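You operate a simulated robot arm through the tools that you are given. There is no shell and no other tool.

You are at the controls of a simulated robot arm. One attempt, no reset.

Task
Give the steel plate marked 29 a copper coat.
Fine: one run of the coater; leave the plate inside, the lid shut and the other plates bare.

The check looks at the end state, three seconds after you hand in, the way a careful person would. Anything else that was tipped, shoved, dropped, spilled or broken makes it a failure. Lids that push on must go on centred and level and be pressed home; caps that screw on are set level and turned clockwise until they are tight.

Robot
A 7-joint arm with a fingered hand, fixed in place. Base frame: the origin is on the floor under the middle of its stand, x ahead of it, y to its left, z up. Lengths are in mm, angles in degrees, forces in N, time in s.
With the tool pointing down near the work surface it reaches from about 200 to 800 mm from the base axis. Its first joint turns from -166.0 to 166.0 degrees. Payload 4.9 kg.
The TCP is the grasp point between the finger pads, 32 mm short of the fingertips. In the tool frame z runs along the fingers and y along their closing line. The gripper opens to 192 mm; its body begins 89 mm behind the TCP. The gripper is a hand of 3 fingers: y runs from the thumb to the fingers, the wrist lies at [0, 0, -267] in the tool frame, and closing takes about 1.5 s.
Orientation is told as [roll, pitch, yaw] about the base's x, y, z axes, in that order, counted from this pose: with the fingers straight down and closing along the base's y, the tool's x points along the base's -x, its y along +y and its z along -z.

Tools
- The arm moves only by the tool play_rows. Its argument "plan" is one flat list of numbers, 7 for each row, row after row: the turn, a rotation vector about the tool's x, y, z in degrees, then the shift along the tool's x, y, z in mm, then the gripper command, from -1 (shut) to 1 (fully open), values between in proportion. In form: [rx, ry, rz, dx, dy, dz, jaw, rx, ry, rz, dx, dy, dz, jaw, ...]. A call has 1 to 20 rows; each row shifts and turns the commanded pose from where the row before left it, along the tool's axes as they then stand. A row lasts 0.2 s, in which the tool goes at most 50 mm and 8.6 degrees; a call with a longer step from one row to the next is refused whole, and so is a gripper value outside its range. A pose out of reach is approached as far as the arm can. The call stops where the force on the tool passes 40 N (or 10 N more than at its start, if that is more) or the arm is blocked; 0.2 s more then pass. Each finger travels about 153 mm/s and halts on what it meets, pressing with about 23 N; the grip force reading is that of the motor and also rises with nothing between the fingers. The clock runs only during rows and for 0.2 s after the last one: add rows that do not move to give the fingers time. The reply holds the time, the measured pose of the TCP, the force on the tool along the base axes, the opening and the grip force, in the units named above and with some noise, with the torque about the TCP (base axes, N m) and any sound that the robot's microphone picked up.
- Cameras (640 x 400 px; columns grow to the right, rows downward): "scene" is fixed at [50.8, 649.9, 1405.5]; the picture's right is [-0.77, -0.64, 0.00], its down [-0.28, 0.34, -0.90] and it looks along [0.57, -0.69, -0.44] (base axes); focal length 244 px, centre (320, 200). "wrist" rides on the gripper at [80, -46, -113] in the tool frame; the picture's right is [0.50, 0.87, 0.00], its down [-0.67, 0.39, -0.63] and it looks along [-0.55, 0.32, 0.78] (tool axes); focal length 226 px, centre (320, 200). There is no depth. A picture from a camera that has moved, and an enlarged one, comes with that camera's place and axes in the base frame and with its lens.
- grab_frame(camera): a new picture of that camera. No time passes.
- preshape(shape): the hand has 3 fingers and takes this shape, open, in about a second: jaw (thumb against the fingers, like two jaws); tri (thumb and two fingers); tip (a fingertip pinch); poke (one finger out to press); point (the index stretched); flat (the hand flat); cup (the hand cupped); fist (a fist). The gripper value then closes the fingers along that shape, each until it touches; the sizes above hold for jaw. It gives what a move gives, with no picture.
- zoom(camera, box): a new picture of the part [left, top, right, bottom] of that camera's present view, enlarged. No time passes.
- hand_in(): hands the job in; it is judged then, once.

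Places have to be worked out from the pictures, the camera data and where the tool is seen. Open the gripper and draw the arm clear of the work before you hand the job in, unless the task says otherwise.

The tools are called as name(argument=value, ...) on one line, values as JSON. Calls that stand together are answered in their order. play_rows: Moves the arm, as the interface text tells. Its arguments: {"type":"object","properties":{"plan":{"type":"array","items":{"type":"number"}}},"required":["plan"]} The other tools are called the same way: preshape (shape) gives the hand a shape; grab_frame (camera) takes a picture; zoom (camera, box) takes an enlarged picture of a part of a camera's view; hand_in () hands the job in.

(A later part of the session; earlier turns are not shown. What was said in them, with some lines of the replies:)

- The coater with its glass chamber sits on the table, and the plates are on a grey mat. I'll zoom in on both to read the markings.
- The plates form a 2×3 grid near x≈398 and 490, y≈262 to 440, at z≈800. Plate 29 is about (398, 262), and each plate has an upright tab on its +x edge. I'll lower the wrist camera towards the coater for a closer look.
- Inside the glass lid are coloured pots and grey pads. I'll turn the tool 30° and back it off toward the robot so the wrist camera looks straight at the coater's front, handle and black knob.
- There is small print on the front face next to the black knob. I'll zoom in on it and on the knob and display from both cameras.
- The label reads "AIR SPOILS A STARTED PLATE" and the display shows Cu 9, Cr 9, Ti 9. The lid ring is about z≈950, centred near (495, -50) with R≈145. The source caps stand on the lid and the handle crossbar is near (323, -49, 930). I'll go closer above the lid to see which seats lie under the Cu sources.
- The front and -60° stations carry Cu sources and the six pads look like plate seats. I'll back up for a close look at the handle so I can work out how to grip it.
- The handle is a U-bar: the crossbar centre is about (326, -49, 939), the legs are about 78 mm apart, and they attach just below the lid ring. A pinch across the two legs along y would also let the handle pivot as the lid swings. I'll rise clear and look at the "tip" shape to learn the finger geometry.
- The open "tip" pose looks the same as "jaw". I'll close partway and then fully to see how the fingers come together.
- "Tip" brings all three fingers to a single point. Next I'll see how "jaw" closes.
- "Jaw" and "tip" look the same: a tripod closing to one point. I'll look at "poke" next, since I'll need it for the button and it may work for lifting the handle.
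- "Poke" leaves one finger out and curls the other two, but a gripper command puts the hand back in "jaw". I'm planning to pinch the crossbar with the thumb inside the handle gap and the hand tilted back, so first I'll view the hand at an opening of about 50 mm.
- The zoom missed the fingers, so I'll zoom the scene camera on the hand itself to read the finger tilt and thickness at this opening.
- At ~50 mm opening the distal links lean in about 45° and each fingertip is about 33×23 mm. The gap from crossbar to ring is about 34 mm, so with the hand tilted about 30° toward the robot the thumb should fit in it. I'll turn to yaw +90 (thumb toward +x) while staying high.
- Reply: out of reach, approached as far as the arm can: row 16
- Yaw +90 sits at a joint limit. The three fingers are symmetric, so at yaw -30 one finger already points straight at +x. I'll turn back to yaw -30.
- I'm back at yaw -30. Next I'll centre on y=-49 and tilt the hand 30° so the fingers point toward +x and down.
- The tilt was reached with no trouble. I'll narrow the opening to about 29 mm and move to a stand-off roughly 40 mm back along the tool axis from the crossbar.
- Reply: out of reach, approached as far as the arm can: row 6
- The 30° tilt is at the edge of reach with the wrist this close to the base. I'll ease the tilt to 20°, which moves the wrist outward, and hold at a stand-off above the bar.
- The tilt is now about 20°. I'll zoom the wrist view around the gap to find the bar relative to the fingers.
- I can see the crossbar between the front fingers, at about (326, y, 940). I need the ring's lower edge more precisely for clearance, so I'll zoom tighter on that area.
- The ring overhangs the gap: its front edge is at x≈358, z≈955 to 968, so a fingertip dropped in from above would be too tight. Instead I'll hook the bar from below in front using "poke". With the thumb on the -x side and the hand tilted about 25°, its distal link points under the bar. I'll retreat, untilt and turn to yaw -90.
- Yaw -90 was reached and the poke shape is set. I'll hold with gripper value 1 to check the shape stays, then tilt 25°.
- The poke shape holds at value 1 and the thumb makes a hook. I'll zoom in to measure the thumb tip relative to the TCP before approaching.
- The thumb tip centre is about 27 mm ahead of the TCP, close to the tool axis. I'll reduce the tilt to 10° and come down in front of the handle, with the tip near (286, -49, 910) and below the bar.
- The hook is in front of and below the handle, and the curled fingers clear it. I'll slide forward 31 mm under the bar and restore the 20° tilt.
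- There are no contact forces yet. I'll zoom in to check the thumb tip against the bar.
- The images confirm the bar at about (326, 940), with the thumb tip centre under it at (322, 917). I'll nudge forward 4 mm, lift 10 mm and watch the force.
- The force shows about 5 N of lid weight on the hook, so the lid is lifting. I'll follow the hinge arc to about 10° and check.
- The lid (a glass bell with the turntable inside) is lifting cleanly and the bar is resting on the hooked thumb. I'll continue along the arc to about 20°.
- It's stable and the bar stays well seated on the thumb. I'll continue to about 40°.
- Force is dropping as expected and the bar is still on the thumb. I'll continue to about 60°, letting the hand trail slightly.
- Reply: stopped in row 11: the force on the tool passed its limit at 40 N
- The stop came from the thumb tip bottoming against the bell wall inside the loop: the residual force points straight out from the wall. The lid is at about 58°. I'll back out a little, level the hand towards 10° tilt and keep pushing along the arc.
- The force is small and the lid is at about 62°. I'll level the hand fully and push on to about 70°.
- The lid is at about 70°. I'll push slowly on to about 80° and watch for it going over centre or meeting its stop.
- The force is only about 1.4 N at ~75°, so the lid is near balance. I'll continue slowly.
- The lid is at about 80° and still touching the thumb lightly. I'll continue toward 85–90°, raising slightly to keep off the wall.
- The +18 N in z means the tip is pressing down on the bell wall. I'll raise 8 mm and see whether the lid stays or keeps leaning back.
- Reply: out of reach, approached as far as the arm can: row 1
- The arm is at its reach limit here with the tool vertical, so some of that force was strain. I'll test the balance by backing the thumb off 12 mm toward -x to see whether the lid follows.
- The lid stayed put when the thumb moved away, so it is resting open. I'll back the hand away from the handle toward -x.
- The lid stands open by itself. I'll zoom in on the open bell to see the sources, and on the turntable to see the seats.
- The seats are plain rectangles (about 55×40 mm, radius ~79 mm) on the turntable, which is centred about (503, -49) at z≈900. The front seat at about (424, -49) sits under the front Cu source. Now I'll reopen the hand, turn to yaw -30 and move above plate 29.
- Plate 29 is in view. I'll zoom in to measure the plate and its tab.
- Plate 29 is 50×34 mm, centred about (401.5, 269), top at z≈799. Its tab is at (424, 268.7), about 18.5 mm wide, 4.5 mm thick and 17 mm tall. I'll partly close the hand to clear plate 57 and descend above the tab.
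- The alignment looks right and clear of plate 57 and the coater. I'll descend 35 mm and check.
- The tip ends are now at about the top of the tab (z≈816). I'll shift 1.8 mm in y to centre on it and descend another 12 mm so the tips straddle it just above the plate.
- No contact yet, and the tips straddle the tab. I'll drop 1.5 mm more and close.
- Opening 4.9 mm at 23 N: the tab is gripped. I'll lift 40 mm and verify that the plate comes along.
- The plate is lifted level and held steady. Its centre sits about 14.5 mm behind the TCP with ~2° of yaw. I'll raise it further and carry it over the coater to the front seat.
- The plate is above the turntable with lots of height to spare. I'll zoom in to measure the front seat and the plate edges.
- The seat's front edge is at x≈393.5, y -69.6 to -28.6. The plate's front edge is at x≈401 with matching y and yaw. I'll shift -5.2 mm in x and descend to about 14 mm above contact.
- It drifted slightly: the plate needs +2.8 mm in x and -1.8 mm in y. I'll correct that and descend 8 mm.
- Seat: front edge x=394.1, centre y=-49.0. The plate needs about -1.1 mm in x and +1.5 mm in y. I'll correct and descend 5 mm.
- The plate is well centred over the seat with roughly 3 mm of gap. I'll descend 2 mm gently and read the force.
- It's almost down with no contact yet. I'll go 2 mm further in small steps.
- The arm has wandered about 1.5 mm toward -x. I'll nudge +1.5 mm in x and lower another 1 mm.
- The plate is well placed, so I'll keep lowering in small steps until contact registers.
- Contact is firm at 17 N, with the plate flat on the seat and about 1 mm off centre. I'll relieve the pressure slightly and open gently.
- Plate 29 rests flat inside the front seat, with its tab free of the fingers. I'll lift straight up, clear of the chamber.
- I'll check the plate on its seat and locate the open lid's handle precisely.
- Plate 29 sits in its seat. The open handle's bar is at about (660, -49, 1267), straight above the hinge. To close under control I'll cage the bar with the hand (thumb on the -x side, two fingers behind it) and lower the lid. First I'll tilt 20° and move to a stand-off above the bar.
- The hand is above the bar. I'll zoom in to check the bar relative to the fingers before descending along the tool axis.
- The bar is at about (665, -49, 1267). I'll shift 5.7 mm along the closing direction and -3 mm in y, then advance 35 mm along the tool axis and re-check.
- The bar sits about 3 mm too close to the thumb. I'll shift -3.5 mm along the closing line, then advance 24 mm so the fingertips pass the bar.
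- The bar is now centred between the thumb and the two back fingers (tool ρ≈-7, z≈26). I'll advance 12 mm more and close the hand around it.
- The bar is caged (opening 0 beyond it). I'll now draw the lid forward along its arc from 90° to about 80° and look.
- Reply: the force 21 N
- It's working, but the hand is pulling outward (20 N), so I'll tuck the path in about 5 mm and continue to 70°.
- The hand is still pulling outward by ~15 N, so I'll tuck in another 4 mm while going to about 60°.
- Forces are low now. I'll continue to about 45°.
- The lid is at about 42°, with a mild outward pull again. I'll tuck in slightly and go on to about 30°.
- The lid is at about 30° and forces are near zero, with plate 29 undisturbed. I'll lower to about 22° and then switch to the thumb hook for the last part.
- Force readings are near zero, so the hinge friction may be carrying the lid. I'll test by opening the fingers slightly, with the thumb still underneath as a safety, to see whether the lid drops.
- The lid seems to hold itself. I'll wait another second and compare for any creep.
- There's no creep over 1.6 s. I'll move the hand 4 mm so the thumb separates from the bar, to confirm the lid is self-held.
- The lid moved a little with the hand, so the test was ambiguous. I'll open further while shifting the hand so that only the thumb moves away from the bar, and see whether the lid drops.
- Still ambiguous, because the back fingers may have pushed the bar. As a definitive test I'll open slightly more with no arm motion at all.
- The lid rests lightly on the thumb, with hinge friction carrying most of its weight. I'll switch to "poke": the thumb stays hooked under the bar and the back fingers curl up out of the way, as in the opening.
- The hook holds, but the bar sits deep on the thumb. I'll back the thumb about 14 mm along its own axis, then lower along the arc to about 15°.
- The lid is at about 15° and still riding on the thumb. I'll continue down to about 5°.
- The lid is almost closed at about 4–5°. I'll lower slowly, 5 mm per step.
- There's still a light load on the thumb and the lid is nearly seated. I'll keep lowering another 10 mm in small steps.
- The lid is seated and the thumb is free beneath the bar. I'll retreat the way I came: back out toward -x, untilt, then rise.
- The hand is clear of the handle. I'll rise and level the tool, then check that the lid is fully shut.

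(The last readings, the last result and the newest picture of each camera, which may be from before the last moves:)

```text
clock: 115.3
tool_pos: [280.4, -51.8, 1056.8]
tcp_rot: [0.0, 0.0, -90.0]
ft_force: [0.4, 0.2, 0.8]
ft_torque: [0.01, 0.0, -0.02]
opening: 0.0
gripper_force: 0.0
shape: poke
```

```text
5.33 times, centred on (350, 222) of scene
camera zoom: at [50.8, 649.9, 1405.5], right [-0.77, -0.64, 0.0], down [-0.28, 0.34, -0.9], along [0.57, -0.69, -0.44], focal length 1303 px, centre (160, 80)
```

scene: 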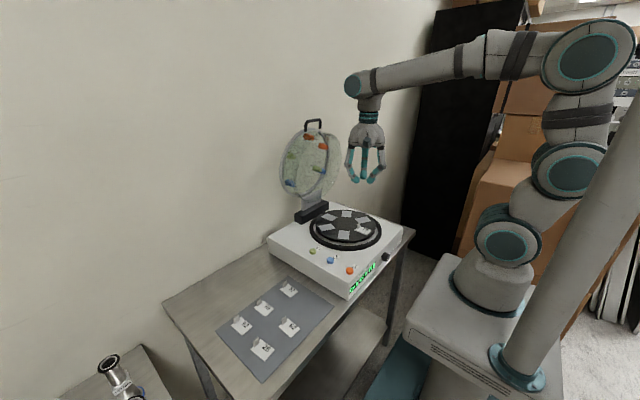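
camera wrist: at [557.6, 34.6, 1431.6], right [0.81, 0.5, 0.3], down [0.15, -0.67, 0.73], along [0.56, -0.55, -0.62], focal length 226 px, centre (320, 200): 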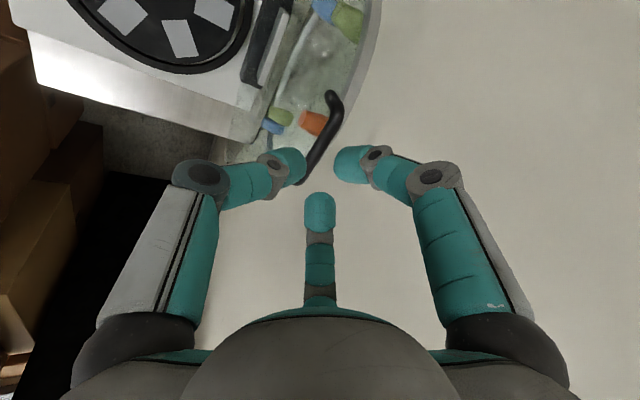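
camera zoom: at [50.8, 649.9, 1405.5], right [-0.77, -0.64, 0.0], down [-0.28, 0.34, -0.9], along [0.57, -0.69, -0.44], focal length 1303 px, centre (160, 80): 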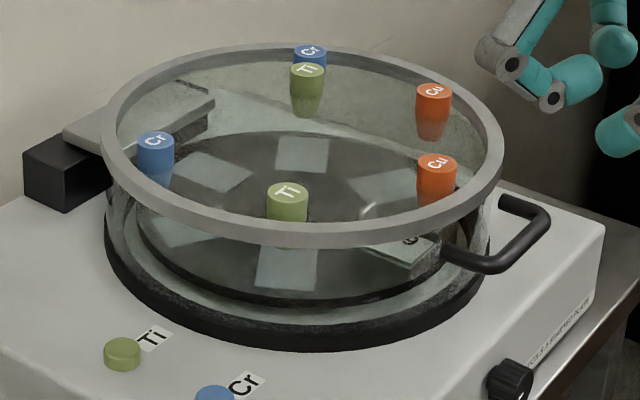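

The lid is back exactly where it started, fully shut with plate 29 inside. For the button I'll turn to yaw +38, so the thumb faces the lid and the curled fingers point away from it, and move above the Cu button.

play_rows(plan=[0, 0, -8.53, 0, 0, 0, 1, 0, 0, -8.53, 0, 0, 0, 1, 0, 0, -8.53, 0, 0, 0, 1, 0, 0, -8.53, 0, 0, 0, 1, 0, 0, -8.53, 0, 0, 0, 1, 0, 0, -8.53, 0, 0, 0, 1, 0, 0, -8.53, 0, 0, 0, 1, 0, 0, -8.53, 0, 0, 0, 1, 0, 0, -8.53, 0, 0, 0, 1, 0, 0, -8.53, 0, 0, 0, 1, 0, 0, -8.53, 0, 0, 0, 1, 0, 0, -8.53, 0, 0, 0, 1, 0, 0, -8.53, 0, 0, 0, 1, 0, 0, -8.53, 0, 0, 0, 1, 0, 0, -8.53, 0, 0, 0, 1])

play_rows(plan=[0, 0, 0, -29.4, 18.7, 9.5, 1, 0, 0, 0, -29.4, 18.7, 9.5, 1, 0, 0, 0, -29.4, 18.7, 9.5, 1, 0, 0, 0, -29.4, 18.7, 9.5, 1, 0, 0, 0, -29.4, 18.7, 9.5, 1, 0, 0, 0, -29.4, 18.7, 9.5, 1, 0, 0, 0, 0, 0, 0, 1])

grab_frame(camera="wrist")

zoom(camera="scene", box=[290, 180, 420, 300])

```text
clock: 118.5
tool_pos: [279.8, -52.0, 1056.9]
tcp_rot: [-0.1, 0.0, 38.2]
ft_force: [0.2, 0.5, -0.4]
ft_torque: [0.04, -0.01, -0.01]
opening: 0.1
gripper_force: 0.1
shape: poke
```

```text
clock: 120.1
tool_pos: [350.6, 147.4, 1001.5]
tcp_rot: [0.0, 0.0, 38.1]
ft_force: [-0.4, 0.6, -0.4]
ft_torque: [0.03, 0.01, -0.02]
opening: 0.1
gripper_force: 0.2
shape: poke
```

```text
taken
camera wrist: at [316.5, 62.6, 1113.9], right [-0.93, 0.38, 0.0], down [0.29, 0.72, 0.63], along [0.24, 0.59, -0.78], focal length 226 px, centre (320, 200)
```

wrist: 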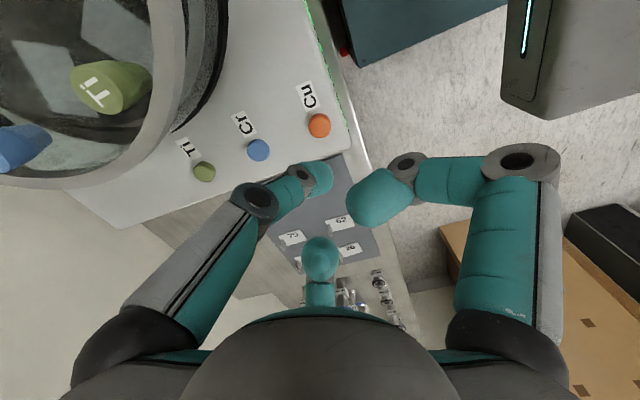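

```text
3.33 times, centred on (355, 240) of scene
camera zoom: at [50.8, 649.9, 1405.5], right [-0.77, -0.64, 0.0], down [-0.28, 0.34, -0.9], along [0.57, -0.69, -0.44], focal length 814 px, centre (203, 67)
```

zoom: 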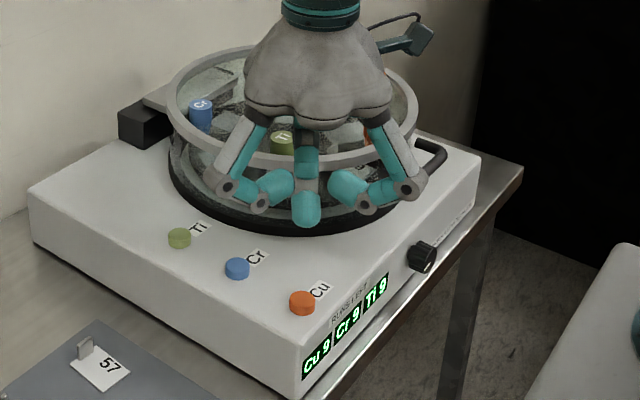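

The thumb tip is above the Cu button, which is at about (350.5, 146, 877). I'll shift 3.4 mm in y and descend to about 12 mm above it, then verify.

play_rows(plan=[0, 0, 0, 1.86, -2.86, 0, 1, 0, 0, 0, 0, 0, 18, 1, 0, 0, 0, 0, 0, 18, 1, 0, 0, 0, 0, 0, 18, 1, 0, 0, 0, 0, 0, 18, 1, 0, 0, 0, 0, 0, 0, 1])

zoom(camera="wrist", box=[240, 100, 400, 240])

zoom(camera="scene", box=[310, 220, 390, 300])

```text
clock: 121.5
tool_pos: [351.1, 143.3, 927.5]
tcp_rot: [0.0, 0.1, 38.0]
ft_force: [-0.1, 0.2, -0.1]
ft_torque: [0.01, 0.02, 0.0]
opening: 0.0
gripper_force: 0.0
shape: poke
```

```text
2.86 times, centred on (320, 170) of wrist
camera zoom: at [316.2, 58.7, 1040.6], right [-0.93, 0.38, 0.0], down [0.29, 0.72, 0.63], along [0.24, 0.59, -0.78], focal length 646 px, centre (320, 286)
```

zoom: 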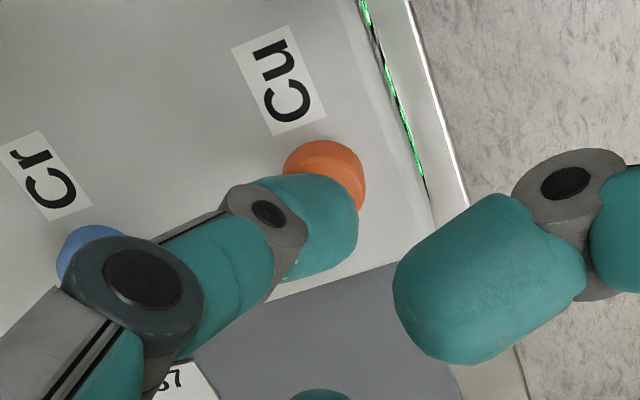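

```text
5.00 times, centred on (350, 260) of scene
camera zoom: at [50.8, 649.9, 1405.5], right [-0.77, -0.64, 0.0], down [-0.28, 0.34, -0.9], along [0.57, -0.69, -0.44], focal length 1221 px, centre (170, -100)
```

zoom: 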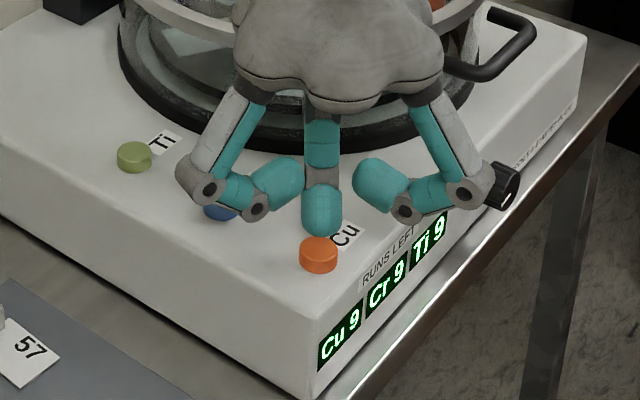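

The tip is directly above the Cu button with about 9 mm of gap. I'll descend 8 mm first.

play_rows(plan=[0, 0, 0, 0, 0, 4, 1, 0, 0, 0, 0, 0, 3, 1, 0, 0, 0, 0, 0, 1, 1, 0, 0, 0, 0, 0, 0, 1])

zoom(camera="scene", box=[330, 240, 380, 290])

```text
clock: 122.5
tool_pos: [350.4, 141.7, 920.6]
tcp_rot: [0.0, 0.1, 38.0]
ft_force: [0.3, -0.2, 0.5]
ft_torque: [0.02, -0.02, 0.0]
opening: 0.0
gripper_force: 0.0
shape: poke
```

```text
8.00 times, centred on (355, 265) of scene
camera zoom: at [50.8, 649.9, 1405.5], right [-0.77, -0.64, 0.0], down [-0.28, 0.34, -0.9], along [0.57, -0.69, -0.44], focal length 1954 px, centre (40, -320)
```

zoom: 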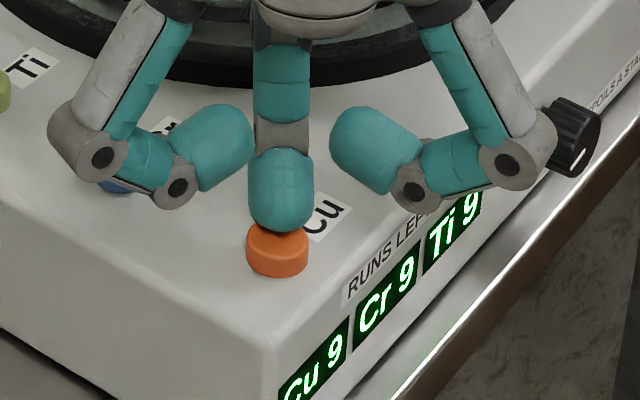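

The tip looks a few mm short in y. I'll take the wrist view to get the exact pose.

zoom(camera="wrist", box=[260, 110, 380, 220])

```text
3.64 times, centred on (320, 165) of wrist
camera zoom: at [316.7, 58.2, 1033.7], right [-0.93, 0.38, 0.0], down [0.29, 0.72, 0.63], along [0.24, 0.59, -0.78], focal length 822 px, centre (320, 327)
```

zoom: 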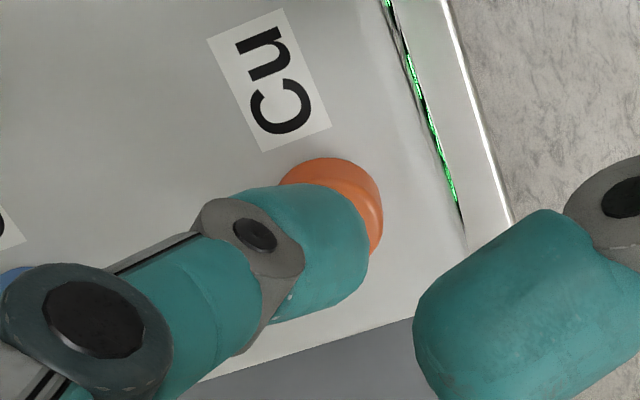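

The tip is within about 1–2 mm of the button centre. Now I'll press straight down in small steps.

play_rows(plan=[0, 0, 0, 0, 0, 1.5, 1, 0, 0, 0, 0, 0, 1.5, 1, 0, 0, 0, 0, 0, 1.5, 1, 0, 0, 0, 0, 0, 0, 1])

zoom(camera="scene", box=[330, 240, 380, 290])

```text
clock: 123.5
tool_pos: [350.7, 141.7, 915.9]
tcp_rot: [0.0, 0.0, 37.9]
ft_force: [-0.7, 0.4, 2.6]
ft_torque: [0.02, 0.04, -0.02]
opening: 0.0
gripper_force: 0.0
shape: poke
heard: click
```

```text
8.00 times, centred on (355, 265) of scene
camera zoom: at [50.8, 649.9, 1405.5], right [-0.77, -0.64, 0.0], down [-0.28, 0.34, -0.9], along [0.57, -0.69, -0.44], focal length 1954 px, centre (40, -320)
```

zoom: 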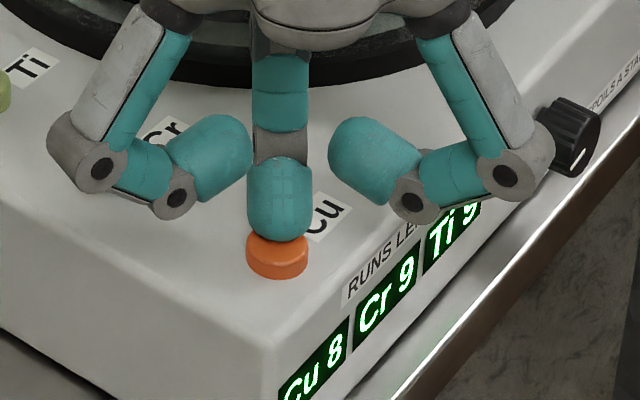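

A click was heard and the display now reads Cu 8, so exactly one copper run has started. I'll lift straight off the button and raise clear.

play_rows(plan=[0, 0, 0, 0, 0, -15, 1, 0, 0, 0, 0, 0, -35, 1, 0, 0, 0, 0, 0, -40, 1, 0, 0, 0, 0, 0, -40, 1, 0, 0, 0, 0, 0, -40, 1, 0, 0, 0, 0, 0, 0, 1, 0, 0, 0, 0, 0, 0, 1, 0, 0, 0, 0, 0, 0, 1, 0, 0, 0, 0, 0, 0, 1])

grab_frame(camera="scene")

zoom(camera="scene", box=[300, 185, 400, 300])

grab_frame(camera="wrist")

```text
clock: 125.5
tool_pos: [352.9, 140.8, 1085.2]
tcp_rot: [0.0, 0.0, 38.0]
ft_force: [0.5, -0.3, 0.2]
ft_torque: [0.0, -0.03, 0.01]
opening: 0.1
gripper_force: 0.0
shape: poke
```

```text
taken
```

scene: 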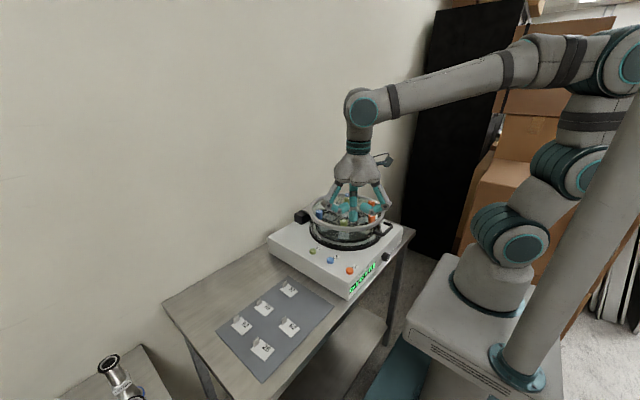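

```text
3.48 times, centred on (350, 242) of scene
camera zoom: at [50.8, 649.9, 1405.5], right [-0.77, -0.64, 0.0], down [-0.28, 0.34, -0.9], along [0.57, -0.69, -0.44], focal length 850 px, centre (216, 52)
```

zoom: 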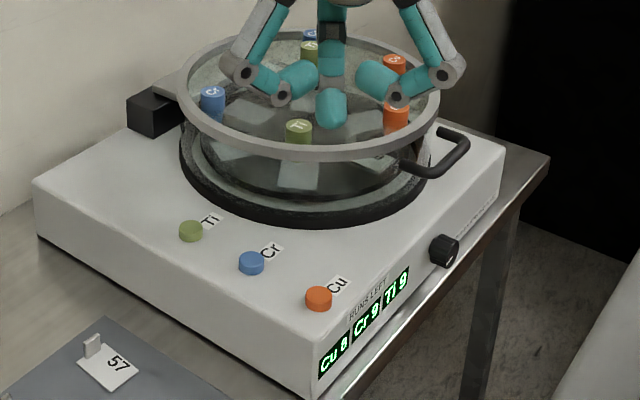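

```text
taken
camera wrist: at [318.3, 56.4, 1198.5], right [-0.93, 0.38, 0.0], down [0.29, 0.72, 0.63], along [0.24, 0.59, -0.78], focal length 226 px, centre (320, 200)
```

wrist: 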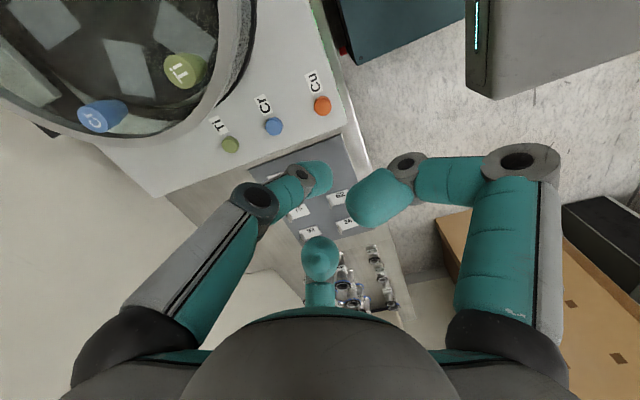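

The counter shows Cu 8, Cr 9, Ti 9. I'll reopen the hand and move back to look into the chamber at plate 29.

preshape(shape="jaw")

play_rows(plan=[0, 0, 8.5, 0, 0, 0, 1, 0, 0, 8.5, 0, 0, 0, 1, 0, 0, 8.5, 0, 0, 0, 1, 0, 0, 8.5, 0, 0, 0, 1, 0, 0, 8.5, 0, 0, 0, 1, 0, 0, 8.5, 0, 0, 0, 1, 0, 0, 8.5, 0, 0, 0, 1, 0, 0, 8.5, 0, 0, 0, 1, 0, 0, 0, -8.2, -31.8, -9.2, 1, 0, 0, 0, -8.2, -31.8, -9.2, 1, 0, 0, 0, -8.2, -31.8, -9.2, 1, 0, 0, 0, -8.2, -31.8, -9.2, 1, 0, 0, 0, -8.2, -31.8, -9.2, 1, 0, 0, 0, -8.2, -31.8, -9.2, 1])

grab_frame(camera="wrist")

zoom(camera="wrist", box=[230, 80, 410, 240])

zoom(camera="scene", box=[300, 185, 400, 260])

```text
clock: 126.4
tool_pos: [352.4, 141.4, 1085.6]
tcp_rot: [0.1, 0.0, 38.0]
ft_force: [0.3, 0.6, -0.4]
ft_torque: [-0.02, 0.03, 0.0]
opening: 191.9
gripper_force: 0.2
shape: jaw
```

```text
clock: 129.4
tool_pos: [297.8, -50.1, 1140.2]
tcp_rot: [0.1, -0.2, -29.9]
ft_force: [0.9, -0.2, -0.3]
ft_torque: [0.01, -0.02, -0.01]
opening: 192.0
gripper_force: 0.0
shape: jaw
```

```text
taken
camera wrist: at [206.0, -48.3, 1253.7], right [0.0, 1.0, 0.0], down [0.78, 0.0, 0.63], along [0.63, 0.0, -0.78], focal length 226 px, centre (320, 200)
```

wrist: 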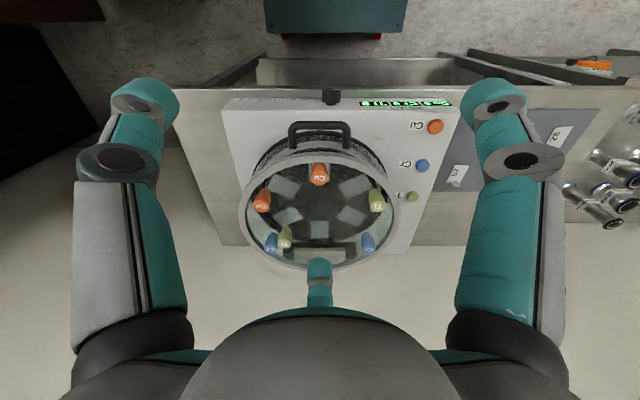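

```text
2.50 times, centred on (320, 160) of wrist
camera zoom: at [206.0, -48.3, 1253.7], right [0.0, 1.0, 0.0], down [0.78, 0.0, 0.63], along [0.63, 0.0, -0.78], focal length 565 px, centre (320, 300)
```

zoom: 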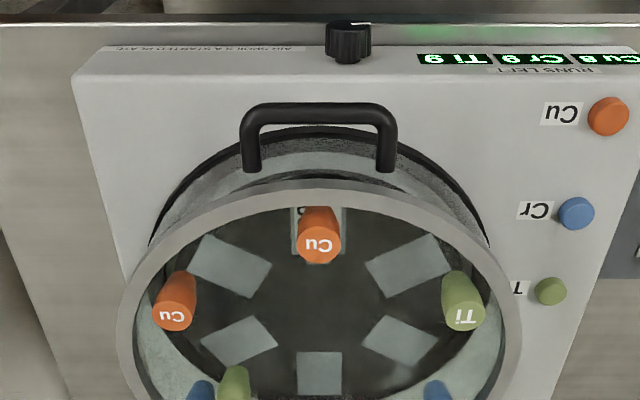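

```text
5.33 times, centred on (350, 222) of scene
camera zoom: at [50.8, 649.9, 1405.5], right [-0.77, -0.64, 0.0], down [-0.28, 0.34, -0.9], along [0.57, -0.69, -0.44], focal length 1303 px, centre (160, 80)
```

zoom: 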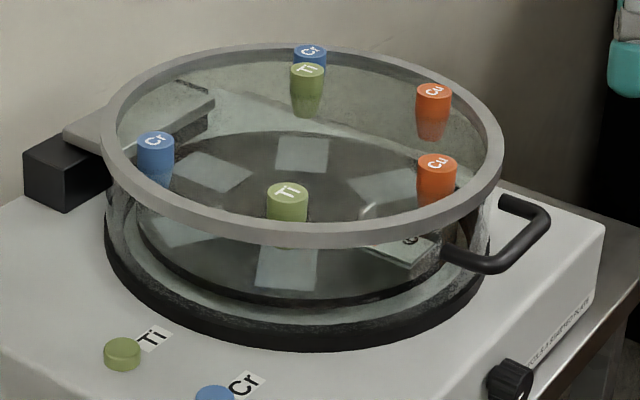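

I'll zoom in closely on the plate under the front Cu source to see whether it has changed colour.

zoom(camera="wrist", box=[300, 155, 340, 190])

zoom(camera="scene", box=[360, 210, 390, 245])

```text
11.43 times, centred on (320, 172) of wrist
camera zoom: at [206.0, -48.3, 1253.7], right [0.0, 1.0, 0.0], down [0.78, 0.0, 0.63], along [0.63, 0.0, -0.78], focal length 2584 px, centre (320, 514)
```

zoom: 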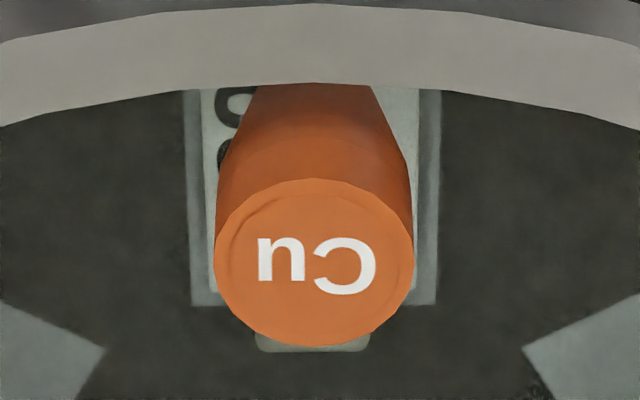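

```text
11.43 times, centred on (375, 228) of scene
camera zoom: at [50.8, 649.9, 1405.5], right [-0.77, -0.64, 0.0], down [-0.28, 0.34, -0.9], along [0.57, -0.69, -0.44], focal length 2791 px, centre (-309, -114)
```

zoom: 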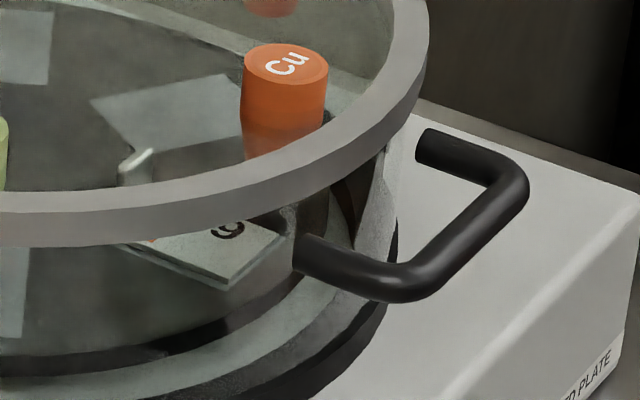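

There's an orange tinge near the plate in the scene view. I'll zoom further on the plate through the glass below the ring.

zoom(camera="scene", box=[362, 222, 380, 242])

zoom(camera="scene", box=[310, 270, 390, 310])

```text
16.00 times, centred on (371, 232) of scene
camera zoom: at [50.8, 649.9, 1405.5], right [-0.77, -0.64, 0.0], down [-0.28, 0.34, -0.9], along [0.57, -0.69, -0.44], focal length 3908 px, centre (-496, -312)
```

zoom: 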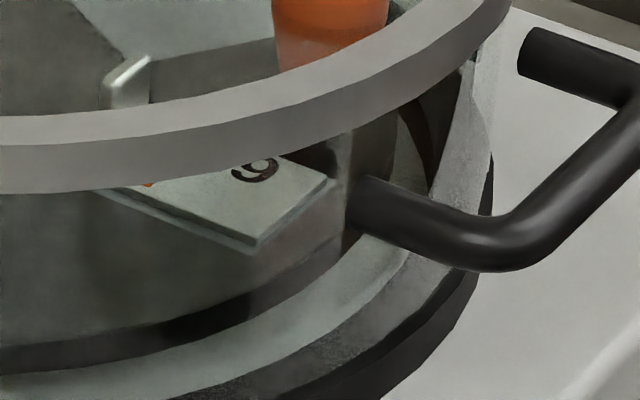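

```text
8.00 times, centred on (350, 290) of scene
camera zoom: at [50.8, 649.9, 1405.5], right [-0.77, -0.64, 0.0], down [-0.28, 0.34, -0.9], along [0.57, -0.69, -0.44], focal length 1954 px, centre (80, -520)
```

zoom: 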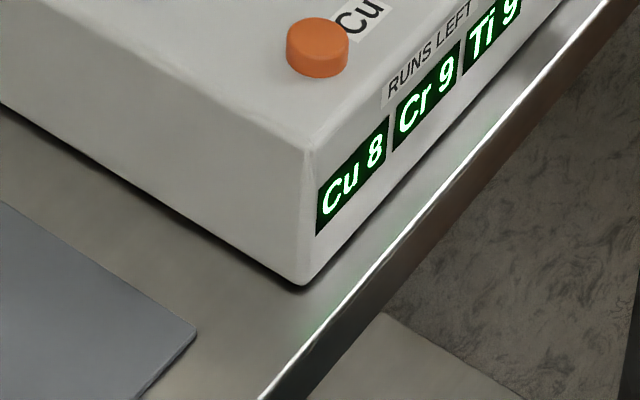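

An orange patch is just visible on the plate under the ring line. I'll move the wrist camera over the lid for an unobstructed look at the plate behind the Cu cap.

play_rows(plan=[0, 0, 0, -28, 16.2, 12.2, 1, 0, 0, 0, -28, 16.2, 12.2, 1, 0, 0, 0, -28, 16.2, 12.2, 1, 0, 0, 0, -28, 16.2, 12.2, 1, 0, 0, 0, -28, 16.2, 12.2, 1, 0, 0, 0, -28, 16.2, 12.2, 1])

grab_frame(camera="wrist")

zoom(camera="wrist", box=[270, 0, 370, 90])

```text
clock: 130.8
tool_pos: [493.5, -45.2, 1066.6]
tcp_rot: [0.0, 0.0, -29.9]
ft_force: [0.8, -0.1, 0.4]
ft_torque: [0.0, 0.0, -0.02]
opening: 192.1
gripper_force: 0.2
shape: jaw
```

```text
taken
camera wrist: at [401.6, -44.9, 1178.8], right [0.0, 1.0, 0.0], down [0.78, 0.0, 0.63], along [0.63, 0.0, -0.78], focal length 226 px, centre (320, 200)
```

wrist: 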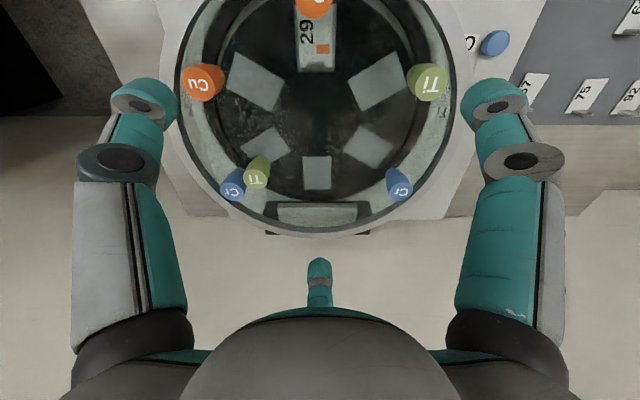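

```text
4.44 times, centred on (320, 45) of wrist
camera zoom: at [401.6, -44.9, 1178.8], right [0.0, 1.0, 0.0], down [0.78, 0.0, 0.63], along [0.63, 0.0, -0.78], focal length 1005 px, centre (320, 889)
```

zoom: 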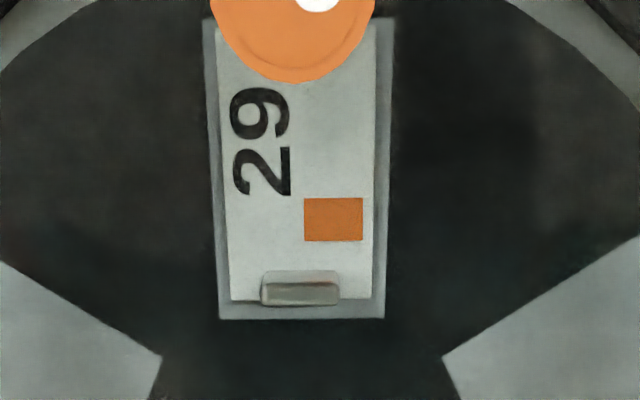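

Plate 29 now carries the orange copper patch, sits in its seat, and the lid is shut. I'll draw the arm up and away, then take a last look at the whole scene.

play_rows(plan=[0, 0, 0, 0, 0, -28, 1, 0, 0, 0, 0, 0, -28, 1, 0, 0, 0, 15.1, 2.8, -28, 1, 0, 0, 0, 15.1, 2.8, -28, 1, 0, 0, 0, 15.1, 2.8, -28, 1, 0, 0, 0, 15.1, 2.8, -28, 1, 0, 0, 0, 15.1, 2.8, -28, 1, 0, 0, 0, 15.1, 2.8, -28, 1, 0, 0, 0, 15.1, 2.8, -28, 1, 0, 0, 0, 15.1, 2.8, -28, 1, 0, 0, 0, 0, 0, 0, 1])

grab_frame(camera="scene")

zoom(camera="scene", box=[210, 270, 340, 380])

zoom(camera="scene", box=[260, 180, 420, 300])

```text
clock: 133.2
tool_pos: [399.7, 32.9, 1346.6]
tcp_rot: [0.1, 0.2, -30.0]
ft_force: [-0.5, -0.5, 1.1]
ft_torque: [0.0, 0.01, -0.02]
opening: 191.7
gripper_force: 0.1
shape: jaw
```

```text
taken
```

scene: 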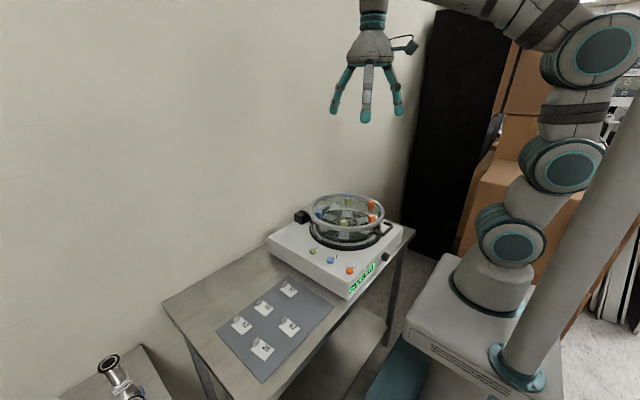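

```text
3.64 times, centred on (275, 325) of scene
camera zoom: at [50.8, 649.9, 1405.5], right [-0.77, -0.64, 0.0], down [-0.28, 0.34, -0.9], along [0.57, -0.69, -0.44], focal length 888 px, centre (484, -254)
```

zoom: 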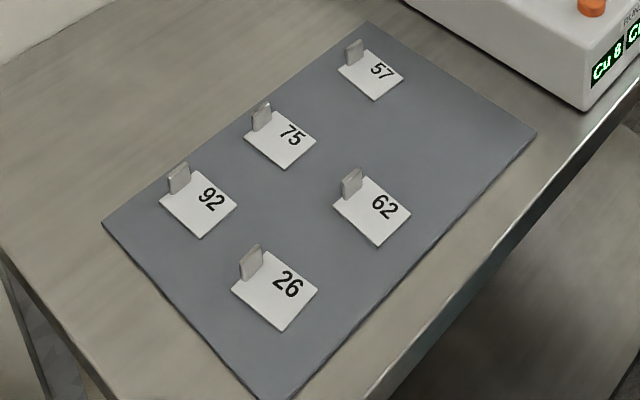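

```text
3.33 times, centred on (340, 240) of scene
camera zoom: at [50.8, 649.9, 1405.5], right [-0.77, -0.64, 0.0], down [-0.28, 0.34, -0.9], along [0.57, -0.69, -0.44], focal length 814 px, centre (253, 67)
```

zoom: 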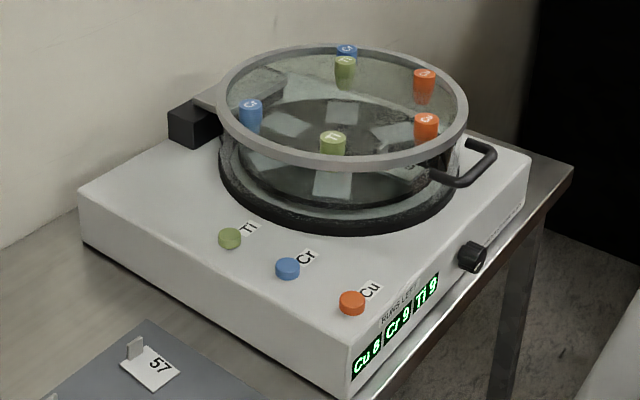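

The five other plates are bare and in their original places. The lid is shut with plate 29 coated inside, the counter reads Cu 8, Cr 9, Ti 9, and the arm is clear with the gripper open. I'm handing in.

hand_in()

```text
The job is handed in.
```

Plate 29 got its copper coat in a single run. It is still in the front seat of the coater with the lid shut.

- **Coat:** the plate shows an orange copper patch, and the counter went from Cu 9 to Cu 8 while Cr and Ti stayed at 9.
- **Lid:** in the scene view it looks exactly as it did before I opened it.
- **Other plates:** 57, 75, 92, 62 and 26 are bare and look unmoved on the mat.
- **Lid opening:** partway through, the thumb hit the chamber wall hard enough to stop the arm (40 N limit). I backed off, and I saw no damage afterwards.
- **Arm:** it is raised clear with the gripper open.
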